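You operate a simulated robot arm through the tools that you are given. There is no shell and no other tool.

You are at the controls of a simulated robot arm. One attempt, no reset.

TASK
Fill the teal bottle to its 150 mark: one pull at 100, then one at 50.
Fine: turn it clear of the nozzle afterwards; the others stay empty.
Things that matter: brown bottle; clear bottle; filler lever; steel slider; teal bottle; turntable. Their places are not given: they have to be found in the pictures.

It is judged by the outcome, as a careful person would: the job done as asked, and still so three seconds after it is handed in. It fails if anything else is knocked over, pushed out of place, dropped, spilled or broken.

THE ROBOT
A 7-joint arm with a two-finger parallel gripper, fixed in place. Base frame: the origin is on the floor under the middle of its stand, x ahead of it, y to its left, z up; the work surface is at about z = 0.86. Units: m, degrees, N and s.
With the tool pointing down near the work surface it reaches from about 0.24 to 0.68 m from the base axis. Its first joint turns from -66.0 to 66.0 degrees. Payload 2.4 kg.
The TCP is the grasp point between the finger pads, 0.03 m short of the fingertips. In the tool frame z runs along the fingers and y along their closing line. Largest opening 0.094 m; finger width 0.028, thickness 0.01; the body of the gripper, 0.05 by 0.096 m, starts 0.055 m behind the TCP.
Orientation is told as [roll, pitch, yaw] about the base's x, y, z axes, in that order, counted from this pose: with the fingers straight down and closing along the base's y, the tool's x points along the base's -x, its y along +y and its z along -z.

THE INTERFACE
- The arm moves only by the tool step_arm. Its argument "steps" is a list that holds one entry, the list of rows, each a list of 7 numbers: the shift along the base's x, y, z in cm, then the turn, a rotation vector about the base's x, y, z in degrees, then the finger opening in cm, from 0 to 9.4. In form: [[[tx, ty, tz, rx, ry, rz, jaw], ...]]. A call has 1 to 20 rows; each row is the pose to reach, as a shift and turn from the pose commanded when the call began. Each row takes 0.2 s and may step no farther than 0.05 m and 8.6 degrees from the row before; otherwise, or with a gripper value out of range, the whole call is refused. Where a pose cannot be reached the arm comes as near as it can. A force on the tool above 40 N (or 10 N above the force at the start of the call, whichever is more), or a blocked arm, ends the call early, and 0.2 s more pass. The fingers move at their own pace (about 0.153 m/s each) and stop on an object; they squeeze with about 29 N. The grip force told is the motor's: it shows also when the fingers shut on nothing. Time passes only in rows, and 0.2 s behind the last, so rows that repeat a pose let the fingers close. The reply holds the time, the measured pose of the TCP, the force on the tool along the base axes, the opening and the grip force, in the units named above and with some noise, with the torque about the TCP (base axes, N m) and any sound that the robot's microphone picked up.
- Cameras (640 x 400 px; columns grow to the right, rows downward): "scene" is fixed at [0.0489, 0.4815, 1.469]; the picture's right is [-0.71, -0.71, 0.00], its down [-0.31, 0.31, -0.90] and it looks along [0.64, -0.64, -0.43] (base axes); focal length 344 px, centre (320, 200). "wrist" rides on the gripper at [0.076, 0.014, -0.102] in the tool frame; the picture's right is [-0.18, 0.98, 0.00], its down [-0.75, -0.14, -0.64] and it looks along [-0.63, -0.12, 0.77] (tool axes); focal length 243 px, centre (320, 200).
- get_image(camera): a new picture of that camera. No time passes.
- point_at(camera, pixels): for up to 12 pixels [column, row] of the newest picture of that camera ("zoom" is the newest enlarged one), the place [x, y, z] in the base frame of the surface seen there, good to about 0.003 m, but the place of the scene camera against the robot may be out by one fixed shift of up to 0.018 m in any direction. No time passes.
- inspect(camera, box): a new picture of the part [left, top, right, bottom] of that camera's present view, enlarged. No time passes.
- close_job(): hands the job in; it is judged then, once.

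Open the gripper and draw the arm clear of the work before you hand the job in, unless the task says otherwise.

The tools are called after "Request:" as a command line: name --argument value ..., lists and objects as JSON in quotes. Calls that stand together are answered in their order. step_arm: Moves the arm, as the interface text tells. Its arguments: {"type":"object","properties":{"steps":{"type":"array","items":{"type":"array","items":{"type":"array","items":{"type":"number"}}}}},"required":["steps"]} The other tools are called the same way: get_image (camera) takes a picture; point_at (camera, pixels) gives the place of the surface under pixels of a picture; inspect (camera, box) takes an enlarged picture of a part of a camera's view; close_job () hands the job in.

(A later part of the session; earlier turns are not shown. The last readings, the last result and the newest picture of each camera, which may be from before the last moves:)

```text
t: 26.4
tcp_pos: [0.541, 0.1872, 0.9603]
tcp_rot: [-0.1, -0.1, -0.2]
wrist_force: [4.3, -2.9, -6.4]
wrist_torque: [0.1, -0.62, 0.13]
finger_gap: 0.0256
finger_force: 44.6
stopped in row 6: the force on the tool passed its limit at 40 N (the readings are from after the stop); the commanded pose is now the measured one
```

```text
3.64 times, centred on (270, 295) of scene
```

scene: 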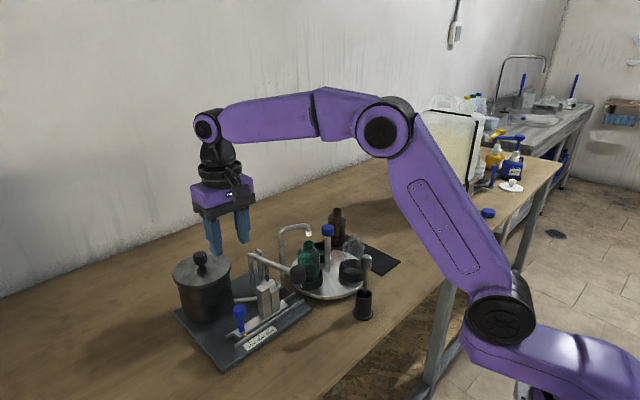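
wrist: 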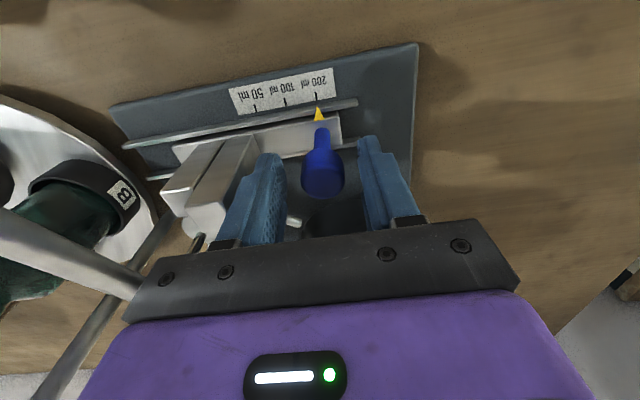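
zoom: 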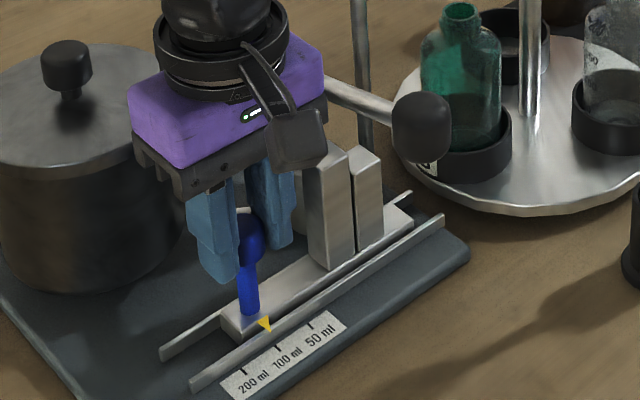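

The force spiked as the slider snapped to y≈0.187, apparently a notch: the pointer at (357,143) now sits at the 100 tick at (350,102). I measure both and check that the lever did not move.

Request:
point_at --camera "zoom" --pixels '[[264, 328], [277, 349], [311, 324], [244, 371], [420, 120], [355, 95]]'

Request:
get_image --camera "wrist"

Request:
point_at --camera "wrist" --pixels '[[331, 108], [327, 97], [297, 105], [359, 91], [203, 177], [222, 165]]'

```text
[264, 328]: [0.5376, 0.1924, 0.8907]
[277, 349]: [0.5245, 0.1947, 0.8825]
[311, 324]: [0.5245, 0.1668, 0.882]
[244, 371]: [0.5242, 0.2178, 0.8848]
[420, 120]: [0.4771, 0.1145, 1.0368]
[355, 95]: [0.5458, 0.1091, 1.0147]
```

```text
taken
```

wrist: 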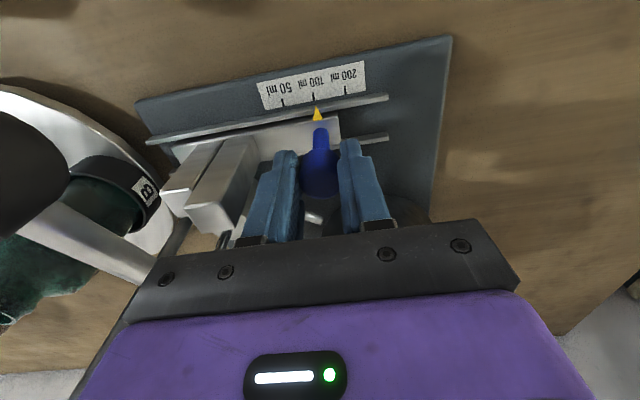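

```text
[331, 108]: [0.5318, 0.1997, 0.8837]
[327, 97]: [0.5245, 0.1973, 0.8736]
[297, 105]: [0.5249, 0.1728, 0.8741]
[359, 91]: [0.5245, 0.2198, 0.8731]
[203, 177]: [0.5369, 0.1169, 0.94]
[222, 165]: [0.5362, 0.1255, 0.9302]
```

My pixel conversion was off, so I re-point at the pointer (317,113) and the ticks (313,97), (282,104), (345,91) in the newest wrist picture.

Request:
point_at --camera "wrist" --pixels '[[317, 110], [317, 116], [313, 98], [283, 104], [345, 92], [190, 190], [213, 200], [225, 180], [205, 165]]'

Request:
inspect --camera "wrist" --box '[250, 60, 390, 150]'

```text
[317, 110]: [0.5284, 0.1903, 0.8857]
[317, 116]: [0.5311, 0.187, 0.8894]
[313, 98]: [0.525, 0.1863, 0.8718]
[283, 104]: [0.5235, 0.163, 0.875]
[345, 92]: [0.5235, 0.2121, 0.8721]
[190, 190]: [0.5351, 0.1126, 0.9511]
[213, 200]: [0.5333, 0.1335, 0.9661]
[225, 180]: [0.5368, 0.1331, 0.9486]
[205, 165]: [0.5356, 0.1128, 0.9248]
```

```text
4.44 times, centred on (320, 105) of wrist
```

zoom: 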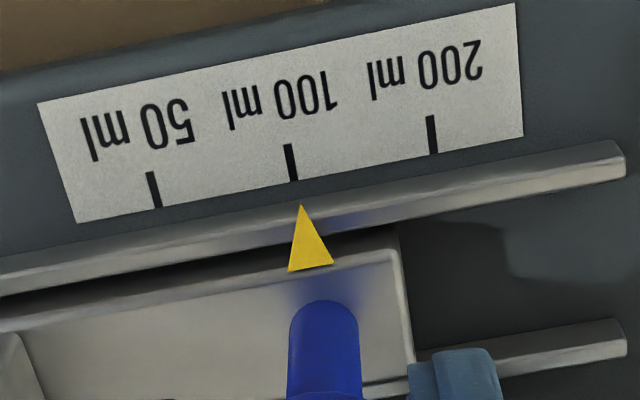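

The pointer tip reads y≈0.188 against the 100 tick at 0.1863, which is on the mark within measuring error. I release the knob, rise, and check that it stays.

Request:
step_arm --steps '[[[0, 0, 0, 0, 0, 0, 4.4], [0, 0, 0, 0, 0, 0, 4.4], [0, 0, 2, 0, 0, 0, 4.4], [0, 0.2, 5, 0, 0, 0, 4.4], [-0.5, 0.5, 9, 0, 0, 0, 4.4], [-1.5, 1, 13, 0, 0, 0, 4.4], [-3, 1, 17, 0, 0, 0, 4.4], [-3, 1, 17, 0, 0, 0, 4.4]]]'

Request:
get_image --camera "wrist"

Request:
inspect --camera "scene" --box '[220, 235, 330, 345]'

```text
t: 28.2
tcp_pos: [0.512, 0.1973, 1.1318]
tcp_rot: [-0.1, -0.2, -0.2]
wrist_force: [0.6, -0.3, -0.3]
wrist_torque: [-0.01, 0.01, -0.02]
finger_gap: 0.0442
finger_force: 0.0
```

```text
taken
```

wrist: 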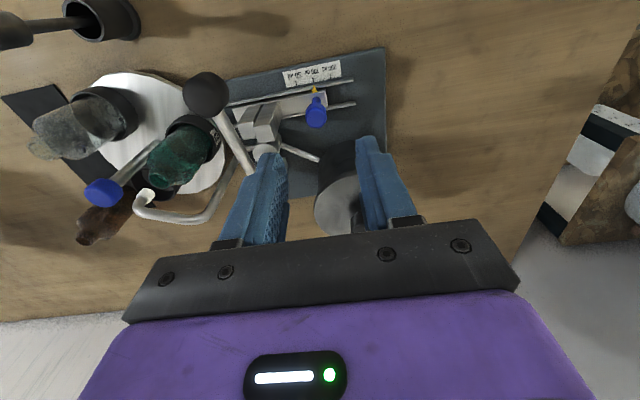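

```text
3.64 times, centred on (275, 290) of scene
```

zoom: 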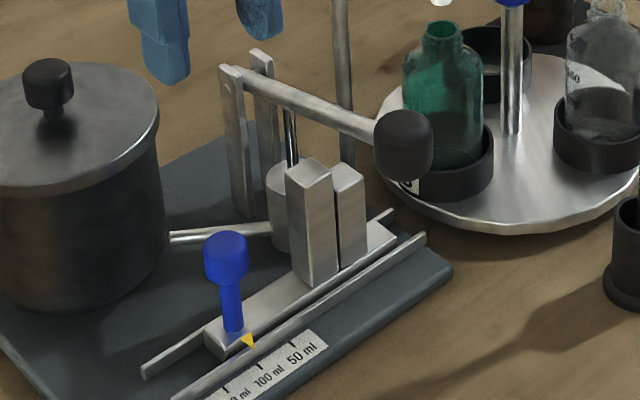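

The slider stayed put with the pointer by the 100 tick, and the lever is still up. I confirm with an enlarged wrist view.

Request:
inspect --camera "wrist" --box '[180, 40, 380, 180]'

Request:
point_at --camera "wrist" --pixels '[[313, 91], [310, 80], [291, 84], [330, 76], [205, 85], [205, 95], [188, 95], [224, 92], [206, 112], [225, 130], [247, 130], [262, 128]]'

```text
2.86 times, centred on (280, 110) of wrist
```

zoom: 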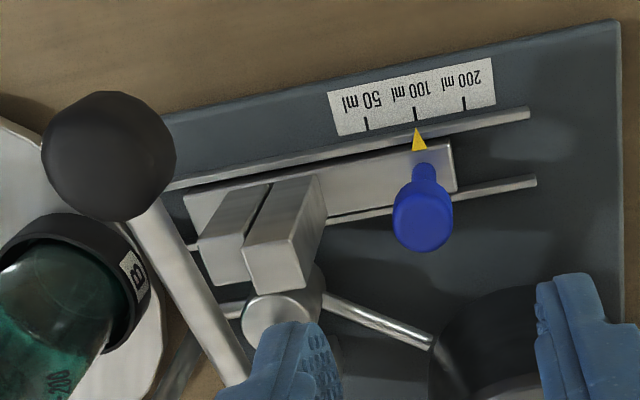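

```text
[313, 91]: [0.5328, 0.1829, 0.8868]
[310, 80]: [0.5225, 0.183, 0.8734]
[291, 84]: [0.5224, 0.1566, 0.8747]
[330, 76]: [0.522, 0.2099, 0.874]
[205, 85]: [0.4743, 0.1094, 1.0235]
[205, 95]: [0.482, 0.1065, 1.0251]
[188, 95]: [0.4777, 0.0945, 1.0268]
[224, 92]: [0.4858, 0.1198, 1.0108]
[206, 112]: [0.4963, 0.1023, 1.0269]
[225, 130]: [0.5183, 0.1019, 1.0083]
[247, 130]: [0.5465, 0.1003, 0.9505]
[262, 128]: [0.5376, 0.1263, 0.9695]
```

The pointer is exactly at 100, and the short block (y≈0.100, top z≈0.951) is under the lever at y≈0.102. Next I move at height over the lever's black knob, about (0.478,0.106,1.011), with the fingers opened to 6 cm.

Request:
step_arm --steps '[[[-0.8, -2, 0, 0, 0, 0, 5], [-1.6, -4.5, 0, 0, 0, 0, 6], [-2.4, -7, 0, 0, 0, 0, 6], [-3.4, -9.2, 0, 0, 0, 0, 6], [-3.4, -9.2, 0, 0, 0, 0, 6]]]'

Request:
get_image --camera "wrist"

Request:
inspect --camera "scene" --box '[200, 160, 380, 340]'

```text
t: 29.4
tcp_pos: [0.4754, 0.1082, 1.1269]
tcp_rot: [0.0, -0.3, 0.0]
wrist_force: [0.2, -0.1, -0.6]
wrist_torque: [-0.02, 0.03, -0.01]
finger_gap: 0.0601
finger_force: 0.1
```

```text
taken
```

wrist: 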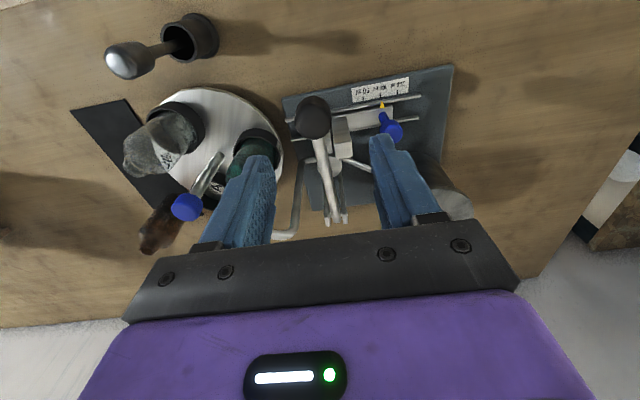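

```text
2.22 times, centred on (290, 250) of scene
```

zoom: 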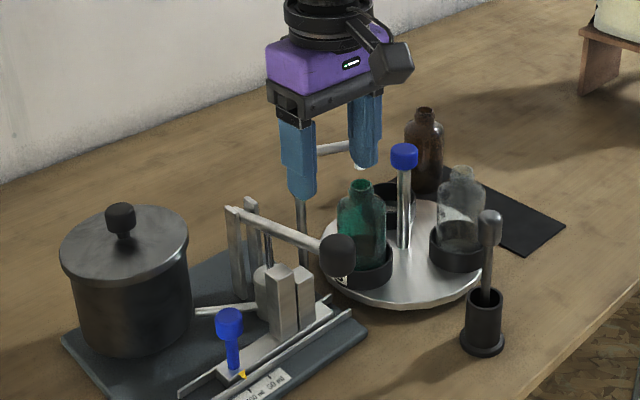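

The lever knob is at (313,117) in the wrist view, in line between the fingers. I measure its edges and the shaft.

Request:
inspect --camera "wrist" --box '[260, 70, 440, 230]'

Request:
point_at --camera "wrist" --pixels '[[313, 100], [313, 110], [313, 122], [313, 132], [299, 117], [328, 117], [318, 150], [322, 165], [328, 190], [333, 215], [342, 145], [327, 222]]'

```text
2.50 times, centred on (350, 150) of wrist
```

zoom: 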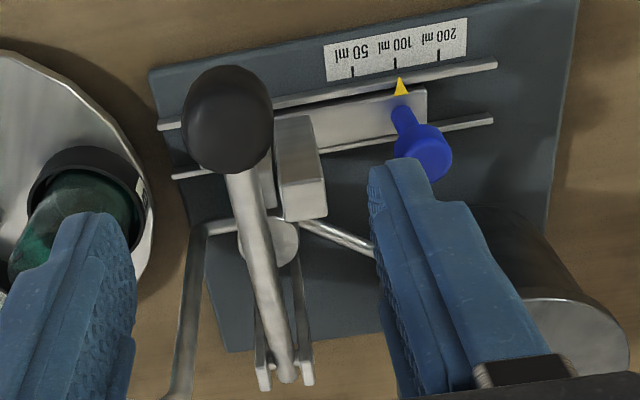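

```text
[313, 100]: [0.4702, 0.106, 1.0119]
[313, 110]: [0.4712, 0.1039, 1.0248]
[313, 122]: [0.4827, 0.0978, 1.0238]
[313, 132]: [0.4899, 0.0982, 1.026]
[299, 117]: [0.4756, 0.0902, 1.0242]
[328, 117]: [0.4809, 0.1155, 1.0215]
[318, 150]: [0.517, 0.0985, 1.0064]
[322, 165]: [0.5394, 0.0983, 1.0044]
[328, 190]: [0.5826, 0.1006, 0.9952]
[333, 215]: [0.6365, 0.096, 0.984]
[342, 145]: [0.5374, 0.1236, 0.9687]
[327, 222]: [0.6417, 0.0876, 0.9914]
```

The knob is centred near (0.482,0.1025) with its top at z≈1.025. I lower the open fingers around it to TCP z≈1.009 without touching it.

Request:
step_arm --steps '[[[0.3, -0.3, -2.5, 0, 0, 0, 6], [0.55, -0.55, -5, 0, 0, 0, 6], [0.55, -0.55, -7.5, 0, 0, 0, 6], [0.55, -0.55, -9.5, 0, 0, 0, 6], [0.55, -0.55, -11, 0, 0, 0, 6], [0.55, -0.55, -11.8, 0, 0, 0, 6], [0.55, -0.55, -11.8, 0, 0, 0, 6]]]'

Request:
get_image --camera "wrist"

Request:
inspect --camera "scene" --box '[200, 160, 380, 340]'

```text
t: 31.1
tcp_pos: [0.4823, 0.103, 1.0139]
tcp_rot: [0.1, -0.2, -0.1]
wrist_force: [-0.6, -0.3, 0.4]
wrist_torque: [0.03, 0.02, 0.02]
finger_gap: 0.0601
finger_force: 0.1
```

```text
taken
```

wrist: 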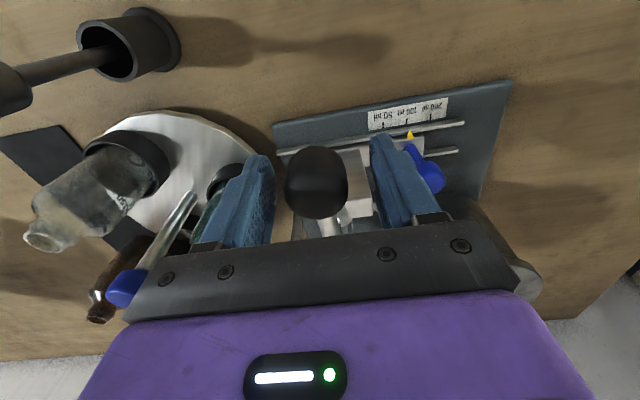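

```text
2.22 times, centred on (290, 250) of scene
```

zoom: 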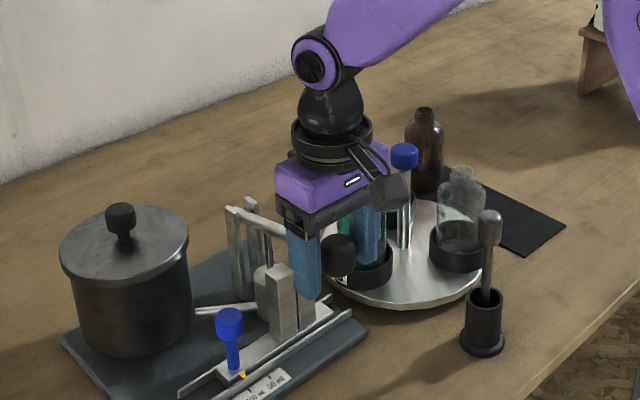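

The knob at (316,182) sits between the fingers (inner edges about 272 and 372), seemingly a little toward -y and toward the robot. I measure its surface from here before closing.

Request:
point_at --camera "wrist" --pixels '[[316, 155], [316, 170], [316, 190], [316, 210], [288, 185], [345, 185], [272, 210], [372, 195], [345, 222]]'

Request:
point_at --camera "scene" --pixels '[[297, 276], [291, 276], [303, 276], [297, 269], [297, 283], [284, 280]]'

Request:
inspect --camera "wrist" --box '[240, 110, 440, 240]'

```text
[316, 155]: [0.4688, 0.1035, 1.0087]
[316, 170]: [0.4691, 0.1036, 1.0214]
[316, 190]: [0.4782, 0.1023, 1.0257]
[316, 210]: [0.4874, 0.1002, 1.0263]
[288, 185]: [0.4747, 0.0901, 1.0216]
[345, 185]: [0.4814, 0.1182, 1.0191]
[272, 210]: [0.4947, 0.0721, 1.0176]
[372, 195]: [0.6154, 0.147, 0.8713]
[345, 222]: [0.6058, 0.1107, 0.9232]
```

```text
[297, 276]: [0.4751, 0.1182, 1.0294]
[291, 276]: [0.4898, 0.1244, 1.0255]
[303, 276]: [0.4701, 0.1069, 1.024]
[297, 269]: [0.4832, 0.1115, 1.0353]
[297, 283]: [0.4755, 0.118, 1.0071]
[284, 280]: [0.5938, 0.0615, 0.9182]
```

```text
3.08 times, centred on (340, 175) of wrist
```

zoom: 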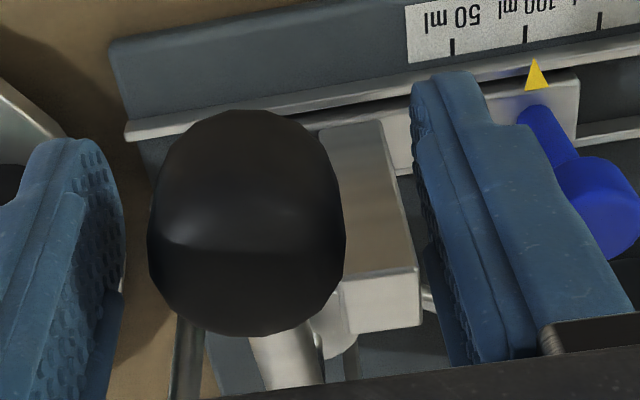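

The knob spans y 0.090–0.118 (centre ≈0.104) and x from 0.469 back, so the grip is centred. I close on it and hold.

Request:
step_arm --steps '[[[0, 0, 0, 0, 0, 0, 4.2], [0, 0, 0, 0, 0, 0, 3], [0, 0, 0, 0, 0, 0, 2], [0, 0, 0, 0, 0, 0, 2]]]'

Request:
inspect --camera "scene" --box '[200, 160, 380, 340]'

```text
t: 32.0
tcp_pos: [0.4834, 0.1001, 1.0141]
tcp_rot: [0.0, -0.1, -0.3]
wrist_force: [-0.6, -15.4, -1.3]
wrist_torque: [-0.12, 0.06, -0.12]
finger_gap: 0.0336
finger_force: 45.1
```

```text
2.22 times, centred on (290, 250) of scene
```

zoom: 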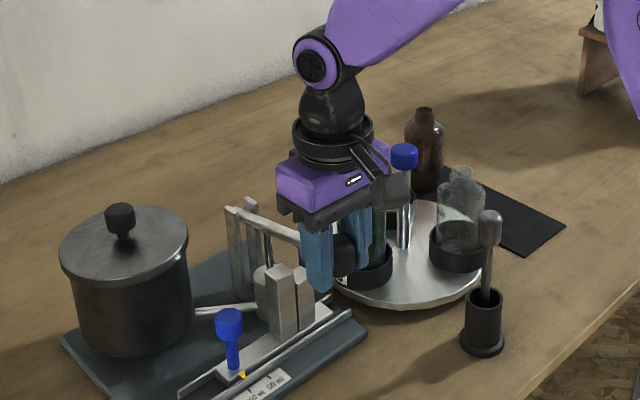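

Gripped at 3.36 cm, with a sideways load of -15 N in y, so I trim y by -2 mm before pulling.

Request:
step_arm --steps '[[[0, -0.1, 0, 0, 0, 0, 2], [0, -0.2, 0, 0, 0, 0, 2], [0, -0.2, 0, 0, 0, 0, 2]]]'

```text
t: 32.9
tcp_pos: [0.4831, 0.1012, 1.0133]
tcp_rot: [0.2, -0.4, -0.1]
wrist_force: [12.6, -2.1, -7.0]
wrist_torque: [0.13, 0.7, -0.2]
finger_gap: 0.0339
finger_force: 45.5
```

Loads are modest, so I pull the lever down in one smooth stroke along its arc, expecting the short block to stop it about 7 cm lower.

Request:
step_arm --steps '[[[-0.05, 0, -0.3, 0, 0, 0, 2], [-0.13, 0, -0.8, 0, 0, 0, 2], [-0.2, 0, -1.3, 0, 0, 0, 2], [-0.26, 0, -1.8, 0, 0, 0, 2], [-0.32, 0, -2.3, 0, 0, 0, 2], [-0.35, 0, -2.8, 0, 0, 0, 2], [-0.36, 0, -3.3, 0, 0, 0, 2], [-0.36, 0, -3.8, 0, 0, 0, 2], [-0.34, 0, -4.3, 0, 0, 0, 2], [-0.3, 0, -4.8, 0, 0, 0, 2], [-0.25, 0, -5.3, 0, 0, 0, 2], [-0.18, 0, -5.8, 0, 0, 0, 2], [-0.1, 0, -6.3, 0, 0, 0, 2], [-0.03, 0, -6.8, 0, 0, 0, 2], [0.05, 0, -7.3, 0, 0, 0, 2], [0.15, 0, -7.8, 0, 0, 0, 2], [0.28, 0, -8.2, 0, 0, 0, 2]]]'

Request:
inspect --camera "scene" --box '[200, 160, 380, 340]'

Request:
get_image --camera "wrist"

```text
t: 35.7
tcp_pos: [0.482, 0.0996, 0.9505]
tcp_rot: [0.1, -0.1, -0.2]
wrist_force: [-7.1, -0.5, 8.9]
wrist_torque: [-0.01, -0.21, 0.0]
finger_gap: 0.0331
finger_force: 45.4
stopped in row 14: the force on the tool passed its limit at 42 N (the readings are from after the stop); the commanded pose is now the measured one
```

```text
2.22 times, centred on (290, 250) of scene
```

zoom: 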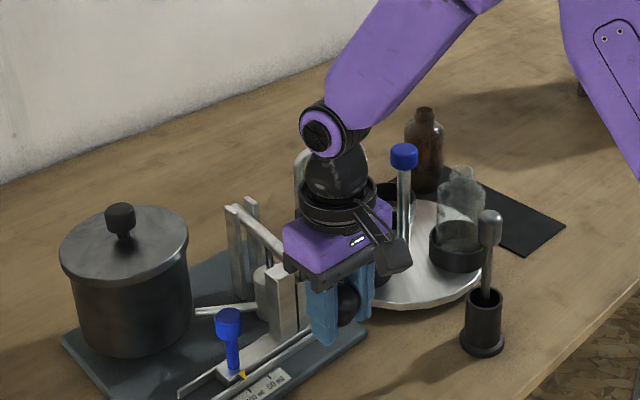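

```text
taken
```

wrist: 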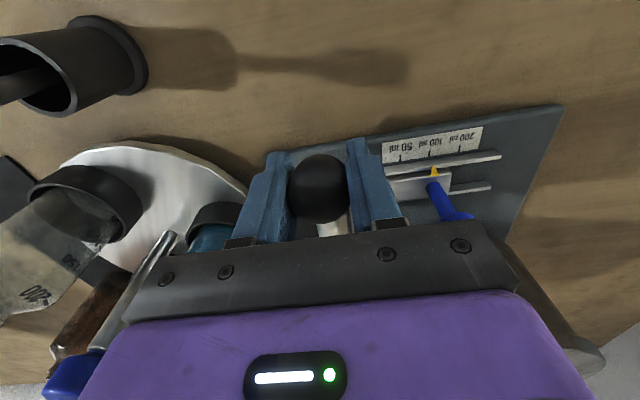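

The stroke ended with a force over 42 N at z≈0.9505, about 6.3 cm down, as expected for the stop block. I enlarge the block area and press slightly more to confirm it is a hard stop.

Request:
step_arm --steps '[[[0, 0, -0.2, 0, 0, 0, 2], [0, 0, -0.4, 0, 0, 0, 2], [0, 0, -0.4, 0, 0, 0, 2]]]'

Request:
inspect --camera "scene" --box '[250, 235, 340, 325]'

Request:
inspect --camera "wrist" --box '[230, 110, 430, 240]'

```text
t: 36.2
tcp_pos: [0.4805, 0.0998, 0.9505]
tcp_rot: [0.0, -0.2, 0.0]
wrist_force: [-7.8, -0.5, 10.5]
wrist_torque: [-0.03, -0.13, -0.05]
finger_gap: 0.0331
finger_force: 44.7
stopped in row 2: the force on the tool passed its limit at 40 N (the readings are from after the stop); the commanded pose is now the measured one
```

```text
4.44 times, centred on (295, 280) of scene
```

zoom: 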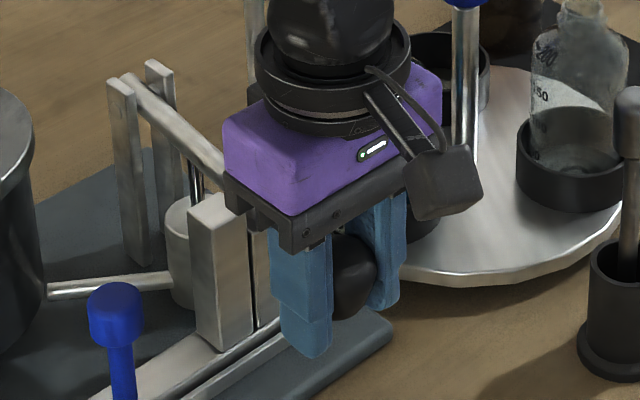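

```text
3.08 times, centred on (330, 175) of wrist
```

zoom: 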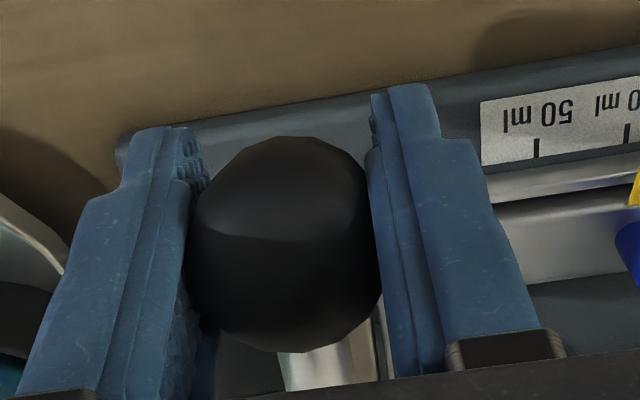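

z did not change under another push over 40 N, so the lever is hard on its stop. I hold briefly, then raise the lever back along its arc to the starting height.

Request:
step_arm --steps '[[[0, 0, 0, 0, 0, 0, 2], [0, 0, 0, 0, 0, 0, 2], [0, 0, 0, 0, 0, 0, 2], [-0.05, 0, 0.3, 0, 0, 0, 2], [-0.12, 0, 0.8, 0, 0, 0, 2], [-0.18, 0, 1.3, 0, 0, 0, 2], [-0.22, 0, 1.8, 0, 0, 0, 2], [-0.24, 0, 2.3, 0, 0, 0, 2], [-0.25, 0, 2.8, 0, 0, 0, 2], [-0.25, 0, 3.3, 0, 0, 0, 2], [-0.22, 0, 3.8, 0, 0, 0, 2], [-0.17, 0, 4.3, 0, 0, 0, 2], [-0.1, 0, 4.8, 0, 0, 0, 2], [-0.02, 0, 5.3, 0, 0, 0, 2], [0.07, 0, 5.7, 0, 0, 0, 2], [0.15, 0, 6.0, 0, 0, 0, 2], [0.2, 0, 6.2, 0, 0, 0, 2], [0.2, 0, 6.2, 0, 0, 0, 2]]]'

Request:
inspect --camera "scene" --box '[200, 160, 380, 340]'

Request:
get_image --camera "wrist"

```text
t: 40.0
tcp_pos: [0.4819, 0.0999, 1.011]
tcp_rot: [0.0, 0.2, -0.2]
wrist_force: [-15.0, -0.1, -7.3]
wrist_torque: [0.04, 0.75, 0.03]
finger_gap: 0.0333
finger_force: 45.2
```

```text
2.22 times, centred on (290, 250) of scene
```

zoom: 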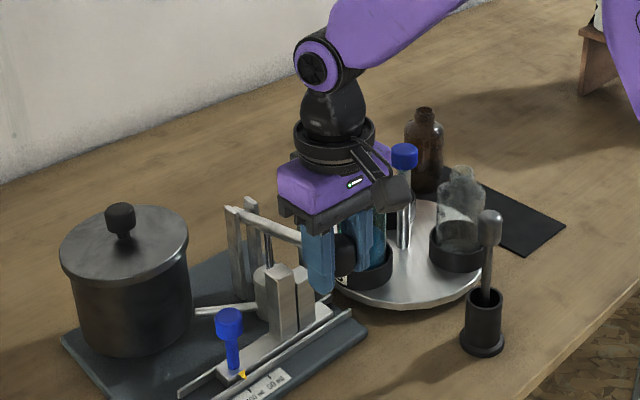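

```text
taken
```

wrist: 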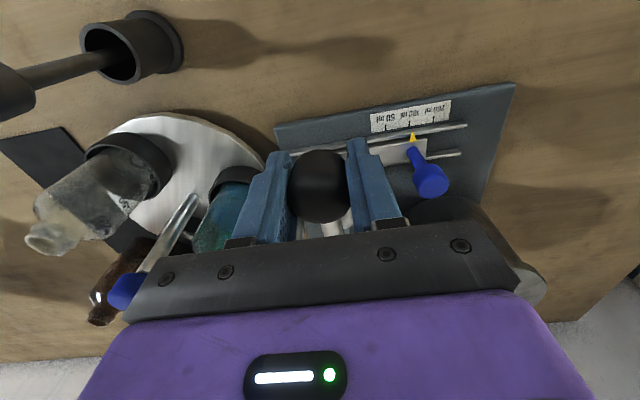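

The lever is nearly back up at z=1.011 (start was about 1.0135). I raise it a few millimetres more to feel for the upper stop.

Request:
step_arm --steps '[[[0, 0, 0.15, 0, 0, 0, 2], [-0.02, 0, 0.3, 0, 0, 0, 2], [-0.02, 0, 0.4, 0, 0, 0, 2], [-0.02, 0, 0.4, 0, 0, 0, 2]]]'

Request:
inspect --camera "scene" --box '[200, 160, 380, 340]'

```text
t: 40.5
tcp_pos: [0.4828, 0.0996, 1.0123]
tcp_rot: [0.1, 0.1, -0.2]
wrist_force: [3.4, 1.8, -10.6]
wrist_torque: [0.0, -0.84, 0.01]
finger_gap: 0.033
finger_force: 45.5
stopped in row 2: the force on the tool passed its limit at 44 N (the readings are from after the stop); the commanded pose is now the measured one
```

```text
2.22 times, centred on (290, 250) of scene
```

zoom: 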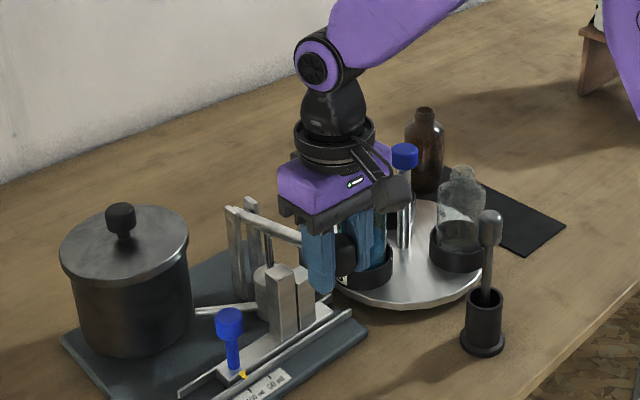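

The upper stop was felt at z≈1.012, so the lever is fully returned. I open the fingers and rise straight up.

Request:
step_arm --steps '[[[0, 0, 0, 0, 0, 0, 4], [0, 0.1, 0, 0, 0, 0, 6], [0, 0.2, 0, 0, 0, 0, 6], [0, 0.3, 2, 0, 0, 0, 6], [0, 0.3, 5, 0, 0, 0, 6], [0, 0.3, 8.5, 0, 0, 0, 6], [0, 0.3, 12, 0, 0, 0, 6], [0, 0.3, 12, 0, 0, 0, 6]]]'

Request:
get_image --camera "wrist"

Request:
inspect --camera "scene" --box '[220, 200, 380, 340]'

```text
t: 42.4
tcp_pos: [0.4842, 0.105, 1.1338]
tcp_rot: [-0.1, 0.0, -0.1]
wrist_force: [0.6, 0.5, -0.3]
wrist_torque: [0.0, 0.02, -0.01]
finger_gap: 0.0601
finger_force: 0.0
```

```text
taken
```

wrist: 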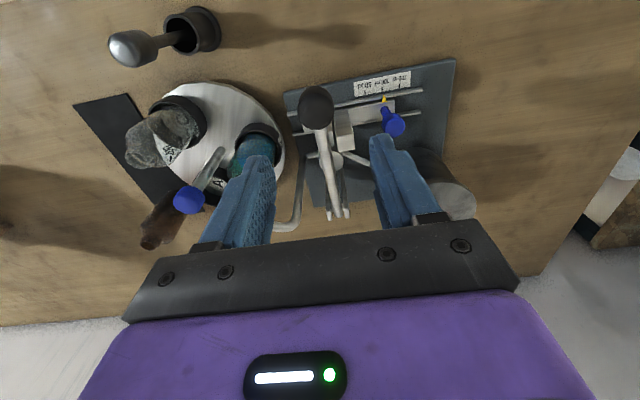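

```text
2.86 times, centred on (300, 270) of scene
```

zoom: 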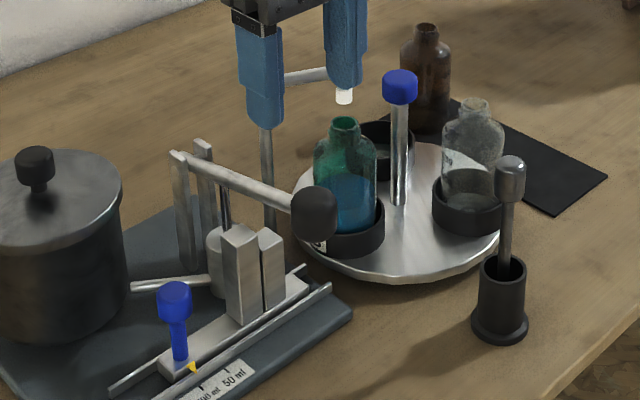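

The teal bottle now holds blue liquid and the lever has stayed up. I enlarge the bottle to read the level, then handle the slider.

Request:
inspect --camera "scene" --box '[290, 230, 350, 290]'

Request:
inspect --camera "wrist" --box '[280, 60, 440, 180]'

Request:
point_at --camera "wrist" --pixels '[[394, 122], [385, 99], [315, 100], [315, 120], [325, 165], [380, 91], [364, 95]]'

```text
6.67 times, centred on (320, 260) of scene
```

zoom: 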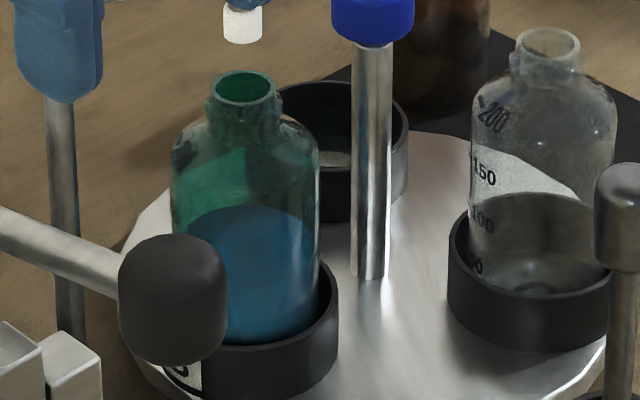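

```text
3.33 times, centred on (360, 120) of wrist
```

zoom: 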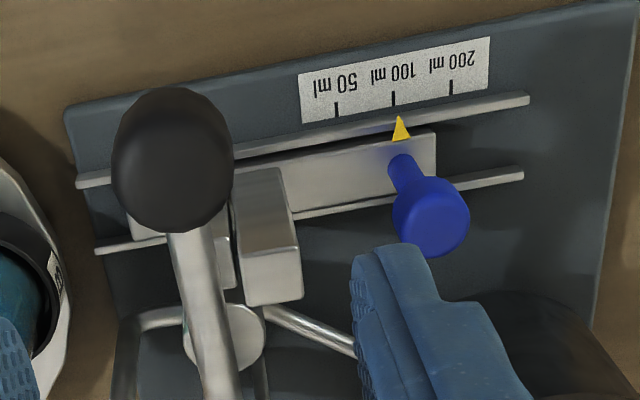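

```text
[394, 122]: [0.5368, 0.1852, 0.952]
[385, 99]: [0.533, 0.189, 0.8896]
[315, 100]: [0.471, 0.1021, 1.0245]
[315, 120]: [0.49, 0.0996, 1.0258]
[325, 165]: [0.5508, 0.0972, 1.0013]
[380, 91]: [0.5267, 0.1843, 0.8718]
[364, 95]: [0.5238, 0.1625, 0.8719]
```

The slider still reads 100 and the level looks right against the clear bottle's scale. I move at height to above the slider knob at about (0.541,0.1865).

Request:
step_arm --steps '[[[2, 3, 0, 0, 0, 0, 5], [4, 6, 0, 0, 0, 0, 4.6], [5.7, 8.15, 0, 0, 0, 0, 4.6], [5.7, 8.15, 0, 0, 0, 0, 4.6]]]'

Request:
inspect --camera "wrist" --box '[190, 20, 410, 180]'

Request:
get_image --camera "wrist"

```text
t: 43.4
tcp_pos: [0.5407, 0.1874, 1.1336]
tcp_rot: [0.0, 0.1, -0.1]
wrist_force: [0.2, 0.9, 0.7]
wrist_torque: [-0.02, 0.02, 0.01]
finger_gap: 0.0461
finger_force: 0.1
```

```text
2.50 times, centred on (300, 100) of wrist
```

zoom: 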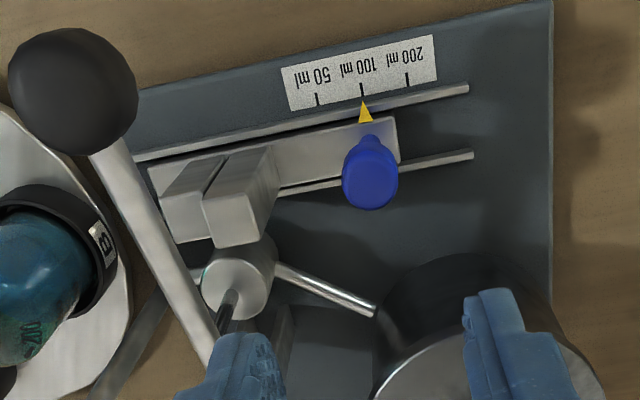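

```text
taken
```

wrist: 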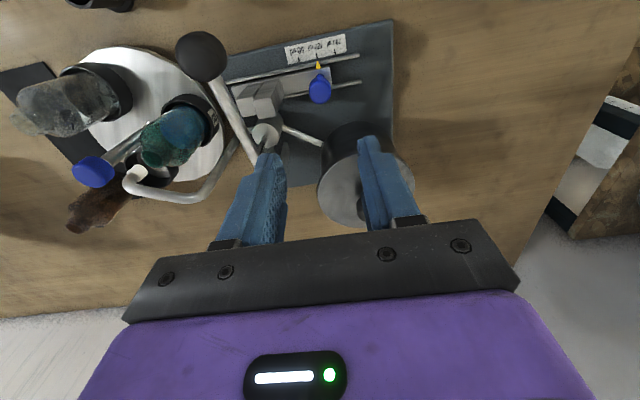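

The gripper is above the slider knob (knob at (320,90), same place relative to the tool as in the first grasp). I descend 17 cm straight down to TCP z≈0.962.

Request:
step_arm --steps '[[[0.05, -0.05, -4, 0, 0, 0, 4.6], [0.05, -0.05, -8, 0, 0, 0, 4.6], [0.05, -0.05, -11, 0, 0, 0, 4.6], [0.05, -0.05, -13.5, 0, 0, 0, 4.6], [0.05, -0.05, -15.5, 0, 0, 0, 4.6], [0.05, -0.05, -17.1, 0, 0, 0, 4.6], [0.05, -0.05, -17.1, 0, 0, 0, 4.6]]]'

Request:
get_image --camera "wrist"

Request:
inspect --camera "scene" --box '[180, 200, 340, 350]'

```text
t: 45.0
tcp_pos: [0.5384, 0.1855, 0.9629]
tcp_rot: [0.0, 0.1, -0.1]
wrist_force: [0.7, -0.3, -0.2]
wrist_torque: [-0.02, 0.01, 0.0]
finger_gap: 0.0459
finger_force: 0.0
```

```text
taken
```

wrist: 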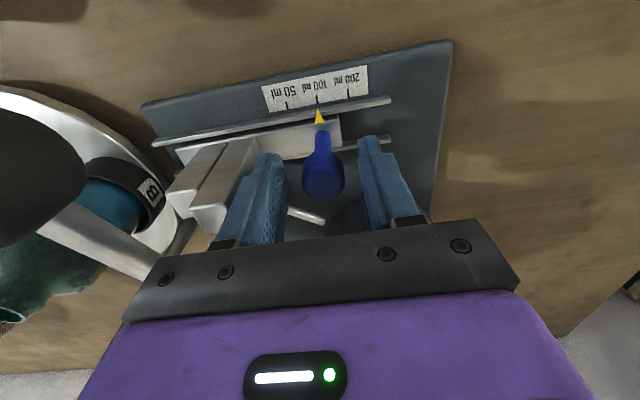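

```text
2.67 times, centred on (260, 275) of scene
```

zoom: 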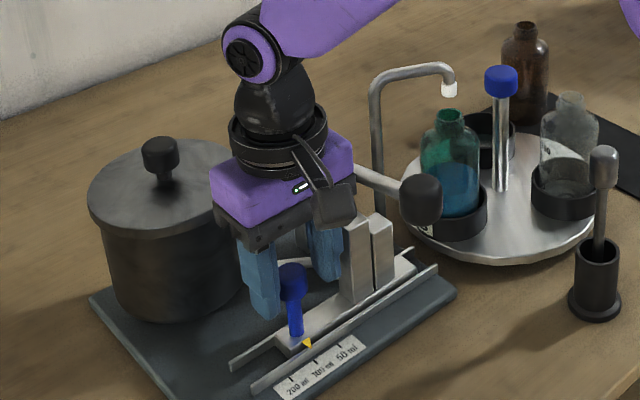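

The knob is centred at (322,178) between the pads. I raise 4 mm for more room under the hand above the lever, then close.

Request:
step_arm --steps '[[[0, 0, 0.4, 0, 0, 0, 4.6], [0, 0, 0.4, 0, 0, 0, 1], [0, 0, 0.4, 0, 0, 0, 1], [0, 0, 0.4, 0, 0, 0, 1]]]'

```text
t: 46.0
tcp_pos: [0.5376, 0.1842, 0.9653]
tcp_rot: [0.0, 0.1, -0.2]
wrist_force: [1.8, 3.3, -3.1]
wrist_torque: [0.51, -0.23, 0.02]
finger_gap: 0.0256
finger_force: 44.9
```

Firm grip with low loads. I slide slowly toward the 50 mark, 2.35 cm in small steps.

Request:
step_arm --steps '[[[0, -0.3, 0, 0, 0, 0, 1], [0, -0.6, 0, 0, 0, 0, 1], [0, -0.9, 0, 0, 0, 0, 1], [0, -1.2, 0, 0, 0, 0, 1], [0, -1.5, 0, 0, 0, 0, 1], [0, -1.8, 0, 0, 0, 0, 1], [0, -2.1, 0, 0, 0, 0, 1], [0, -2.35, 0, 0, 0, 0, 1], [0, -2.35, 0, 0, 0, 0, 1]]]'

Request:
get_image --camera "wrist"

Request:
inspect --camera "scene" --box '[200, 220, 330, 345]'

```text
t: 48.0
tcp_pos: [0.5382, 0.1617, 0.9651]
tcp_rot: [0.0, 0.2, 0.1]
wrist_force: [-12.5, 11.2, 12.5]
wrist_torque: [0.03, 1.23, -0.08]
finger_gap: 0.0254
finger_force: 45.1
```

```text
taken
```

wrist: 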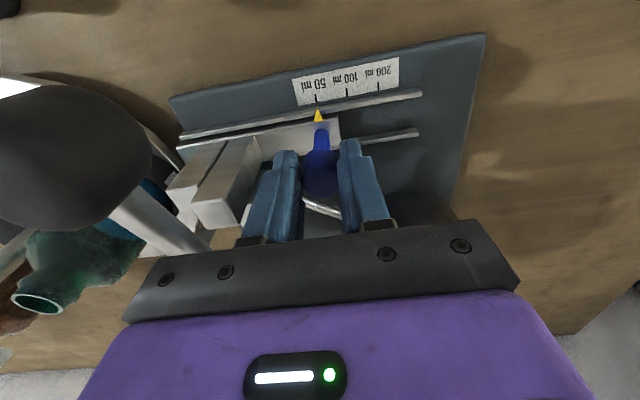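

```text
3.20 times, centred on (265, 282) of scene
```

zoom: 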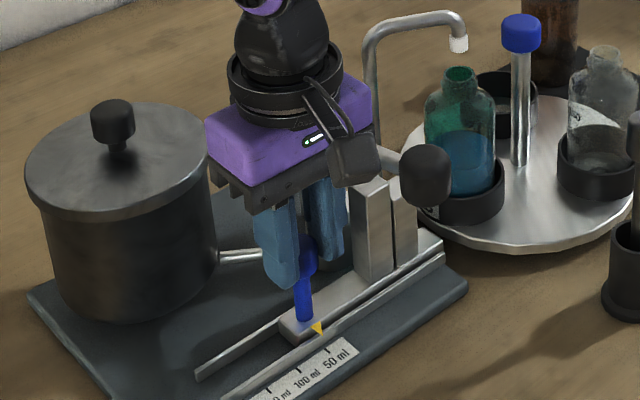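

The slider reached y≈0.162 and the pointer at (318,115) is near the 50 tick at (316,98). I measure exactly.

Request:
inspect --camera "wrist" --box '[260, 50, 420, 150]'

Request:
point_at --camera "wrist" --pixels '[[318, 112], [318, 117], [316, 98], [347, 92], [378, 86], [205, 205], [185, 190]]'

```text
4.00 times, centred on (340, 100) of wrist
```

zoom: 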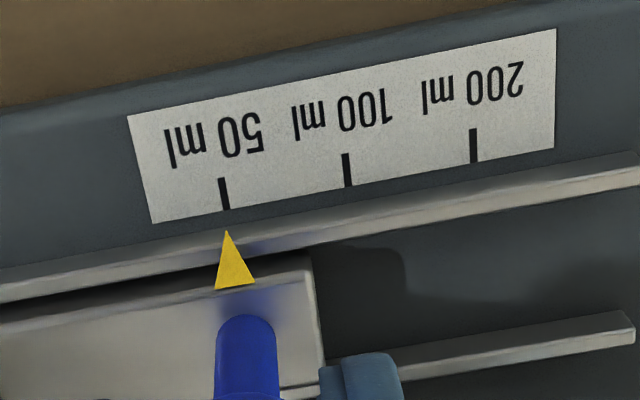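

```text
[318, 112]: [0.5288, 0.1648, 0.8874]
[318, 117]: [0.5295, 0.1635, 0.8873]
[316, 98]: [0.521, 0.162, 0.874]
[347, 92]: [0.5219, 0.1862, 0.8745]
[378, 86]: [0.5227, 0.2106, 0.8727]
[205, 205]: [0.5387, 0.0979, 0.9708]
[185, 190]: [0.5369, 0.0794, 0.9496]
```

The pointer tip (y≈0.164) is on the 50 tick (0.162) and the tall block is under the lever. I open and rise, moving slightly to +y so the hand stays away from the lever.

Request:
step_arm --steps '[[[0, 0, 0, 0, 0, 0, 4.2], [0, 0, 0, 0, 0, 0, 4.2], [0, 0, 2, 0, 0, 0, 4.2], [0, 0.2, 5, 0, 0, 0, 4.2], [-0.5, 0.5, 9, 0, 0, 0, 4.2], [-1.5, 1, 13, 0, 0, 0, 4.2], [-3, 1, 16.5, 0, 0, 0, 4.2], [-3, 1, 16.5, 0, 0, 0, 4.2]]]'

Request:
inspect --camera "wrist" --box '[180, 40, 400, 200]'

Request:
inspect --camera "scene" --box '[220, 235, 330, 345]'

```text
t: 49.8
tcp_pos: [0.5077, 0.1724, 1.1305]
tcp_rot: [-0.2, 0.0, -0.1]
wrist_force: [-0.6, -1.3, -0.4]
wrist_torque: [0.01, -0.01, 0.01]
finger_gap: 0.0418
finger_force: 0.1
```

```text
2.50 times, centred on (290, 120) of wrist
```

zoom: 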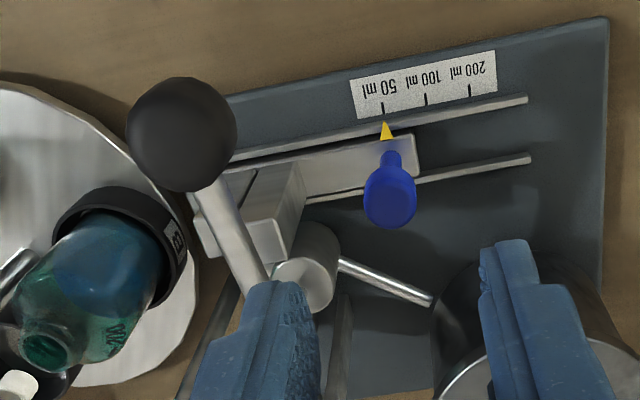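

```text
3.64 times, centred on (275, 290) of scene
```

zoom: 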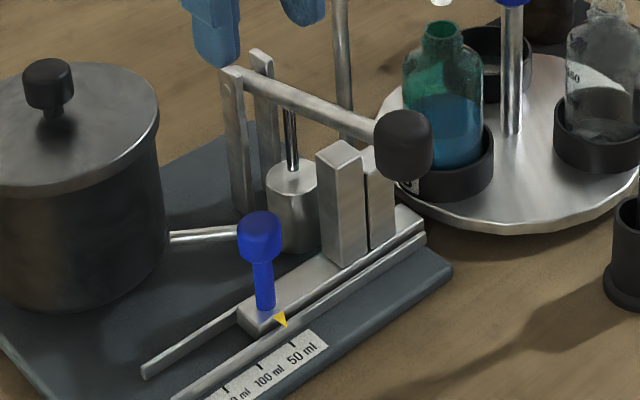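

The slider holds at 50 with the tall block under the lever. I go back over the lever knob at height, then down around it with the fingers open 6 cm.

Request:
step_arm --steps '[[[-0.8, -2.5, 0, 0, 0, 0, 5.5], [-1.6, -5, 0, 0, 0, 0, 6], [-2.45, -7.1, 0, 0, 0, 0, 6], [-2.45, -7.1, -2.5, 0, 0, 0, 6], [-2.45, -7.1, -5, 0, 0, 0, 6], [-2.45, -7.1, -7.5, 0, 0, 0, 6], [-2.45, -7.1, -9.5, 0, 0, 0, 6], [-2.45, -7.1, -11, 0, 0, 0, 6], [-2.45, -7.1, -11.8, 0, 0, 0, 6], [-2.45, -7.1, -11.8, 0, 0, 0, 6]]]'

Request:
get_image --camera "wrist"

Request:
inspect --camera "scene" --box '[200, 160, 380, 340]'

```text
t: 52.0
tcp_pos: [0.4864, 0.1007, 1.0115]
tcp_rot: [0.0, 0.1, 0.0]
wrist_force: [0.3, 0.8, 0.2]
wrist_torque: [0.04, -0.01, 0.02]
finger_gap: 0.0598
finger_force: 0.0
```

```text
taken
```

wrist: 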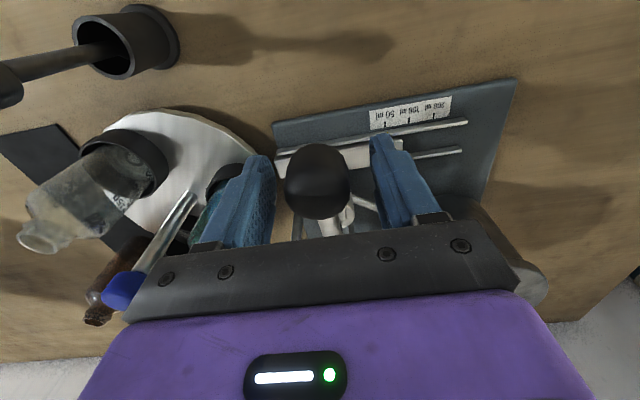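

```text
2.22 times, centred on (290, 250) of scene
```

zoom: 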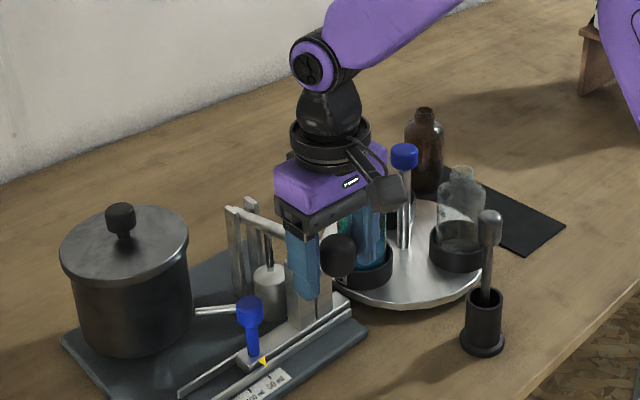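

The knob at (317,180) is centred between the pads. I trim x by -3 mm and y by -1 mm and close.

Request:
step_arm --steps '[[[-0.3, -0.1, 0, 0, 0, 0, 6], [-0.3, -0.1, 0, 0, 0, 0, 4.2], [-0.3, -0.1, 0, 0, 0, 0, 3], [-0.3, -0.1, 0, 0, 0, 0, 2], [-0.3, -0.1, 0, 0, 0, 0, 2]]]'

```text
t: 53.1
tcp_pos: [0.483, 0.1004, 1.0101]
tcp_rot: [0.0, 0.0, 0.1]
wrist_force: [0.7, 7.1, -2.9]
wrist_torque: [0.1, -0.02, 0.08]
finger_gap: 0.0332
finger_force: 45.3
```

Gripped at 3.32 cm with small loads. I pull the lever down in one smooth stroke; the tall block should stop it after roughly 3–4.5 cm.

Request:
step_arm --steps '[[[-0.05, 0, -0.3, 0, 0, 0, 2], [-0.13, 0, -0.8, 0, 0, 0, 2], [-0.2, 0, -1.3, 0, 0, 0, 2], [-0.26, 0, -1.8, 0, 0, 0, 2], [-0.32, 0, -2.3, 0, 0, 0, 2], [-0.35, 0, -2.8, 0, 0, 0, 2], [-0.36, 0, -3.3, 0, 0, 0, 2], [-0.36, 0, -3.8, 0, 0, 0, 2], [-0.34, 0, -4.3, 0, 0, 0, 2], [-0.3, 0, -4.8, 0, 0, 0, 2], [-0.25, 0, -5.3, 0, 0, 0, 2]]]'

Request:
inspect --camera "scene" --box '[220, 210, 350, 330]'

```text
t: 55.0
tcp_pos: [0.4795, 0.0993, 0.9763]
tcp_rot: [0.1, -0.2, -0.1]
wrist_force: [-4.6, 1.3, 6.4]
wrist_torque: [0.0, -0.22, -0.03]
finger_gap: 0.0332
finger_force: 45.1
stopped in row 9: the force on the tool passed its limit at 45 N (the readings are from after the stop); the commanded pose is now the measured one
```

```text
3.33 times, centred on (285, 270) of scene
```

zoom: 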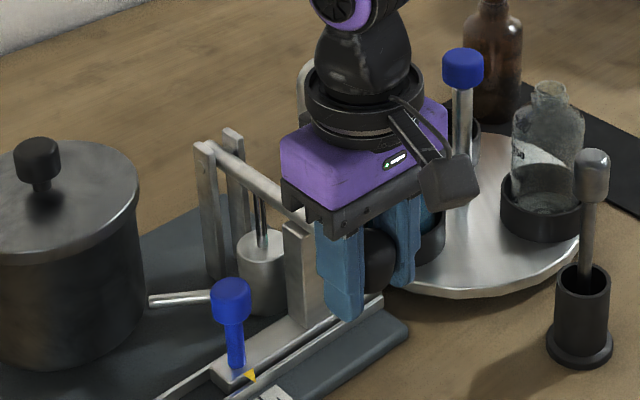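

The stroke stopped at z≈0.976, about 3.5 cm down, with the shaft on the tall block in the scene zoom at (298,222). I press slightly again to confirm the hard stop and hold.

Request:
step_arm --steps '[[[0, 0, -0.2, 0, 0, 0, 2], [0, 0, -0.45, 0, 0, 0, 2], [0, 0, -0.6, 0, 0, 0, 2]]]'

Request:
inspect --camera "scene" --box '[250, 230, 330, 310]'

```text
t: 55.5
tcp_pos: [0.4783, 0.1002, 0.9752]
tcp_rot: [0.0, -0.2, -0.2]
wrist_force: [-7.9, -0.2, 10.2]
wrist_torque: [-0.01, -0.26, 0.03]
finger_gap: 0.0333
finger_force: 45.5
stopped in row 2: the force on the tool passed its limit at 40 N (the readings are from after the stop); the commanded pose is now the measured one
```

```text
5.00 times, centred on (290, 270) of scene
```

zoom: 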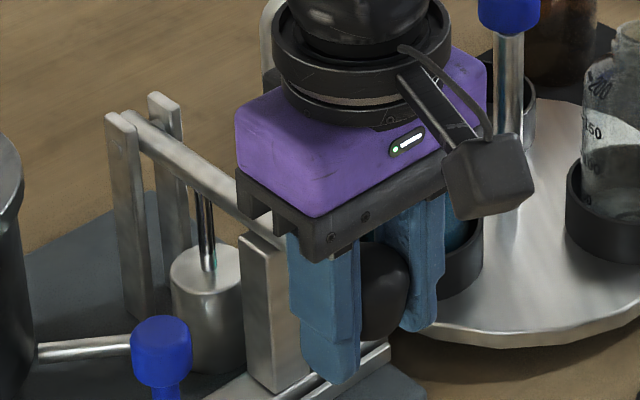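

The lever rests firmly on the tall block with no more travel. I hold briefly and raise it back along its arc.

Request:
step_arm --steps '[[[0, 0, 0, 0, 0, 0, 2], [0, 0, 0, 0, 0, 0, 2], [0, 0, 0, 0, 0, 0, 2], [0, 0, 0.3, 0, 0, 0, 2], [0, 0, 0.8, 0, 0, 0, 2], [0.02, 0, 1.3, 0, 0, 0, 2], [0.07, 0, 1.8, 0, 0, 0, 2], [0.13, 0, 2.3, 0, 0, 0, 2], [0.22, 0, 2.8, 0, 0, 0, 2], [0.32, 0, 3.2, 0, 0, 0, 2], [0.4, 0, 3.6, 0, 0, 0, 2], [0.44, 0, 3.8, 0, 0, 0, 2], [0.46, 0, 4.0, 0, 0, 0, 2], [0.46, 0, 4.0, 0, 0, 0, 2]]]'

Request:
inspect --camera "scene" --box '[200, 160, 380, 340]'

```text
t: 58.1
tcp_pos: [0.4841, 0.1008, 1.0097]
tcp_rot: [0.0, -0.4, -0.2]
wrist_force: [4.1, 1.0, -11.3]
wrist_torque: [0.0, -0.62, 0.03]
finger_gap: 0.0334
finger_force: 45.2
stopped in row 12: the force on the tool passed its limit at 44 N (the readings are from after the stop); the commanded pose is now the measured one
```

```text
2.22 times, centred on (290, 250) of scene
```

zoom: 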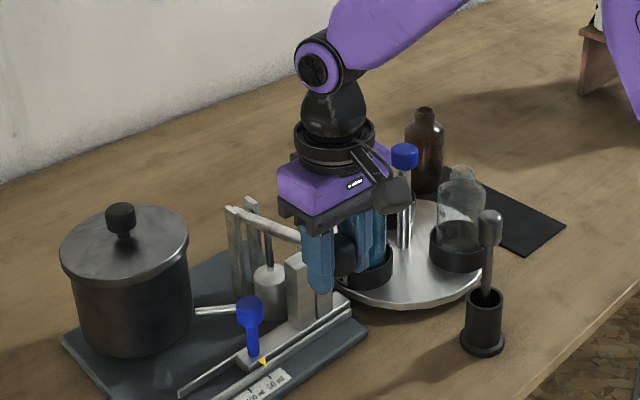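

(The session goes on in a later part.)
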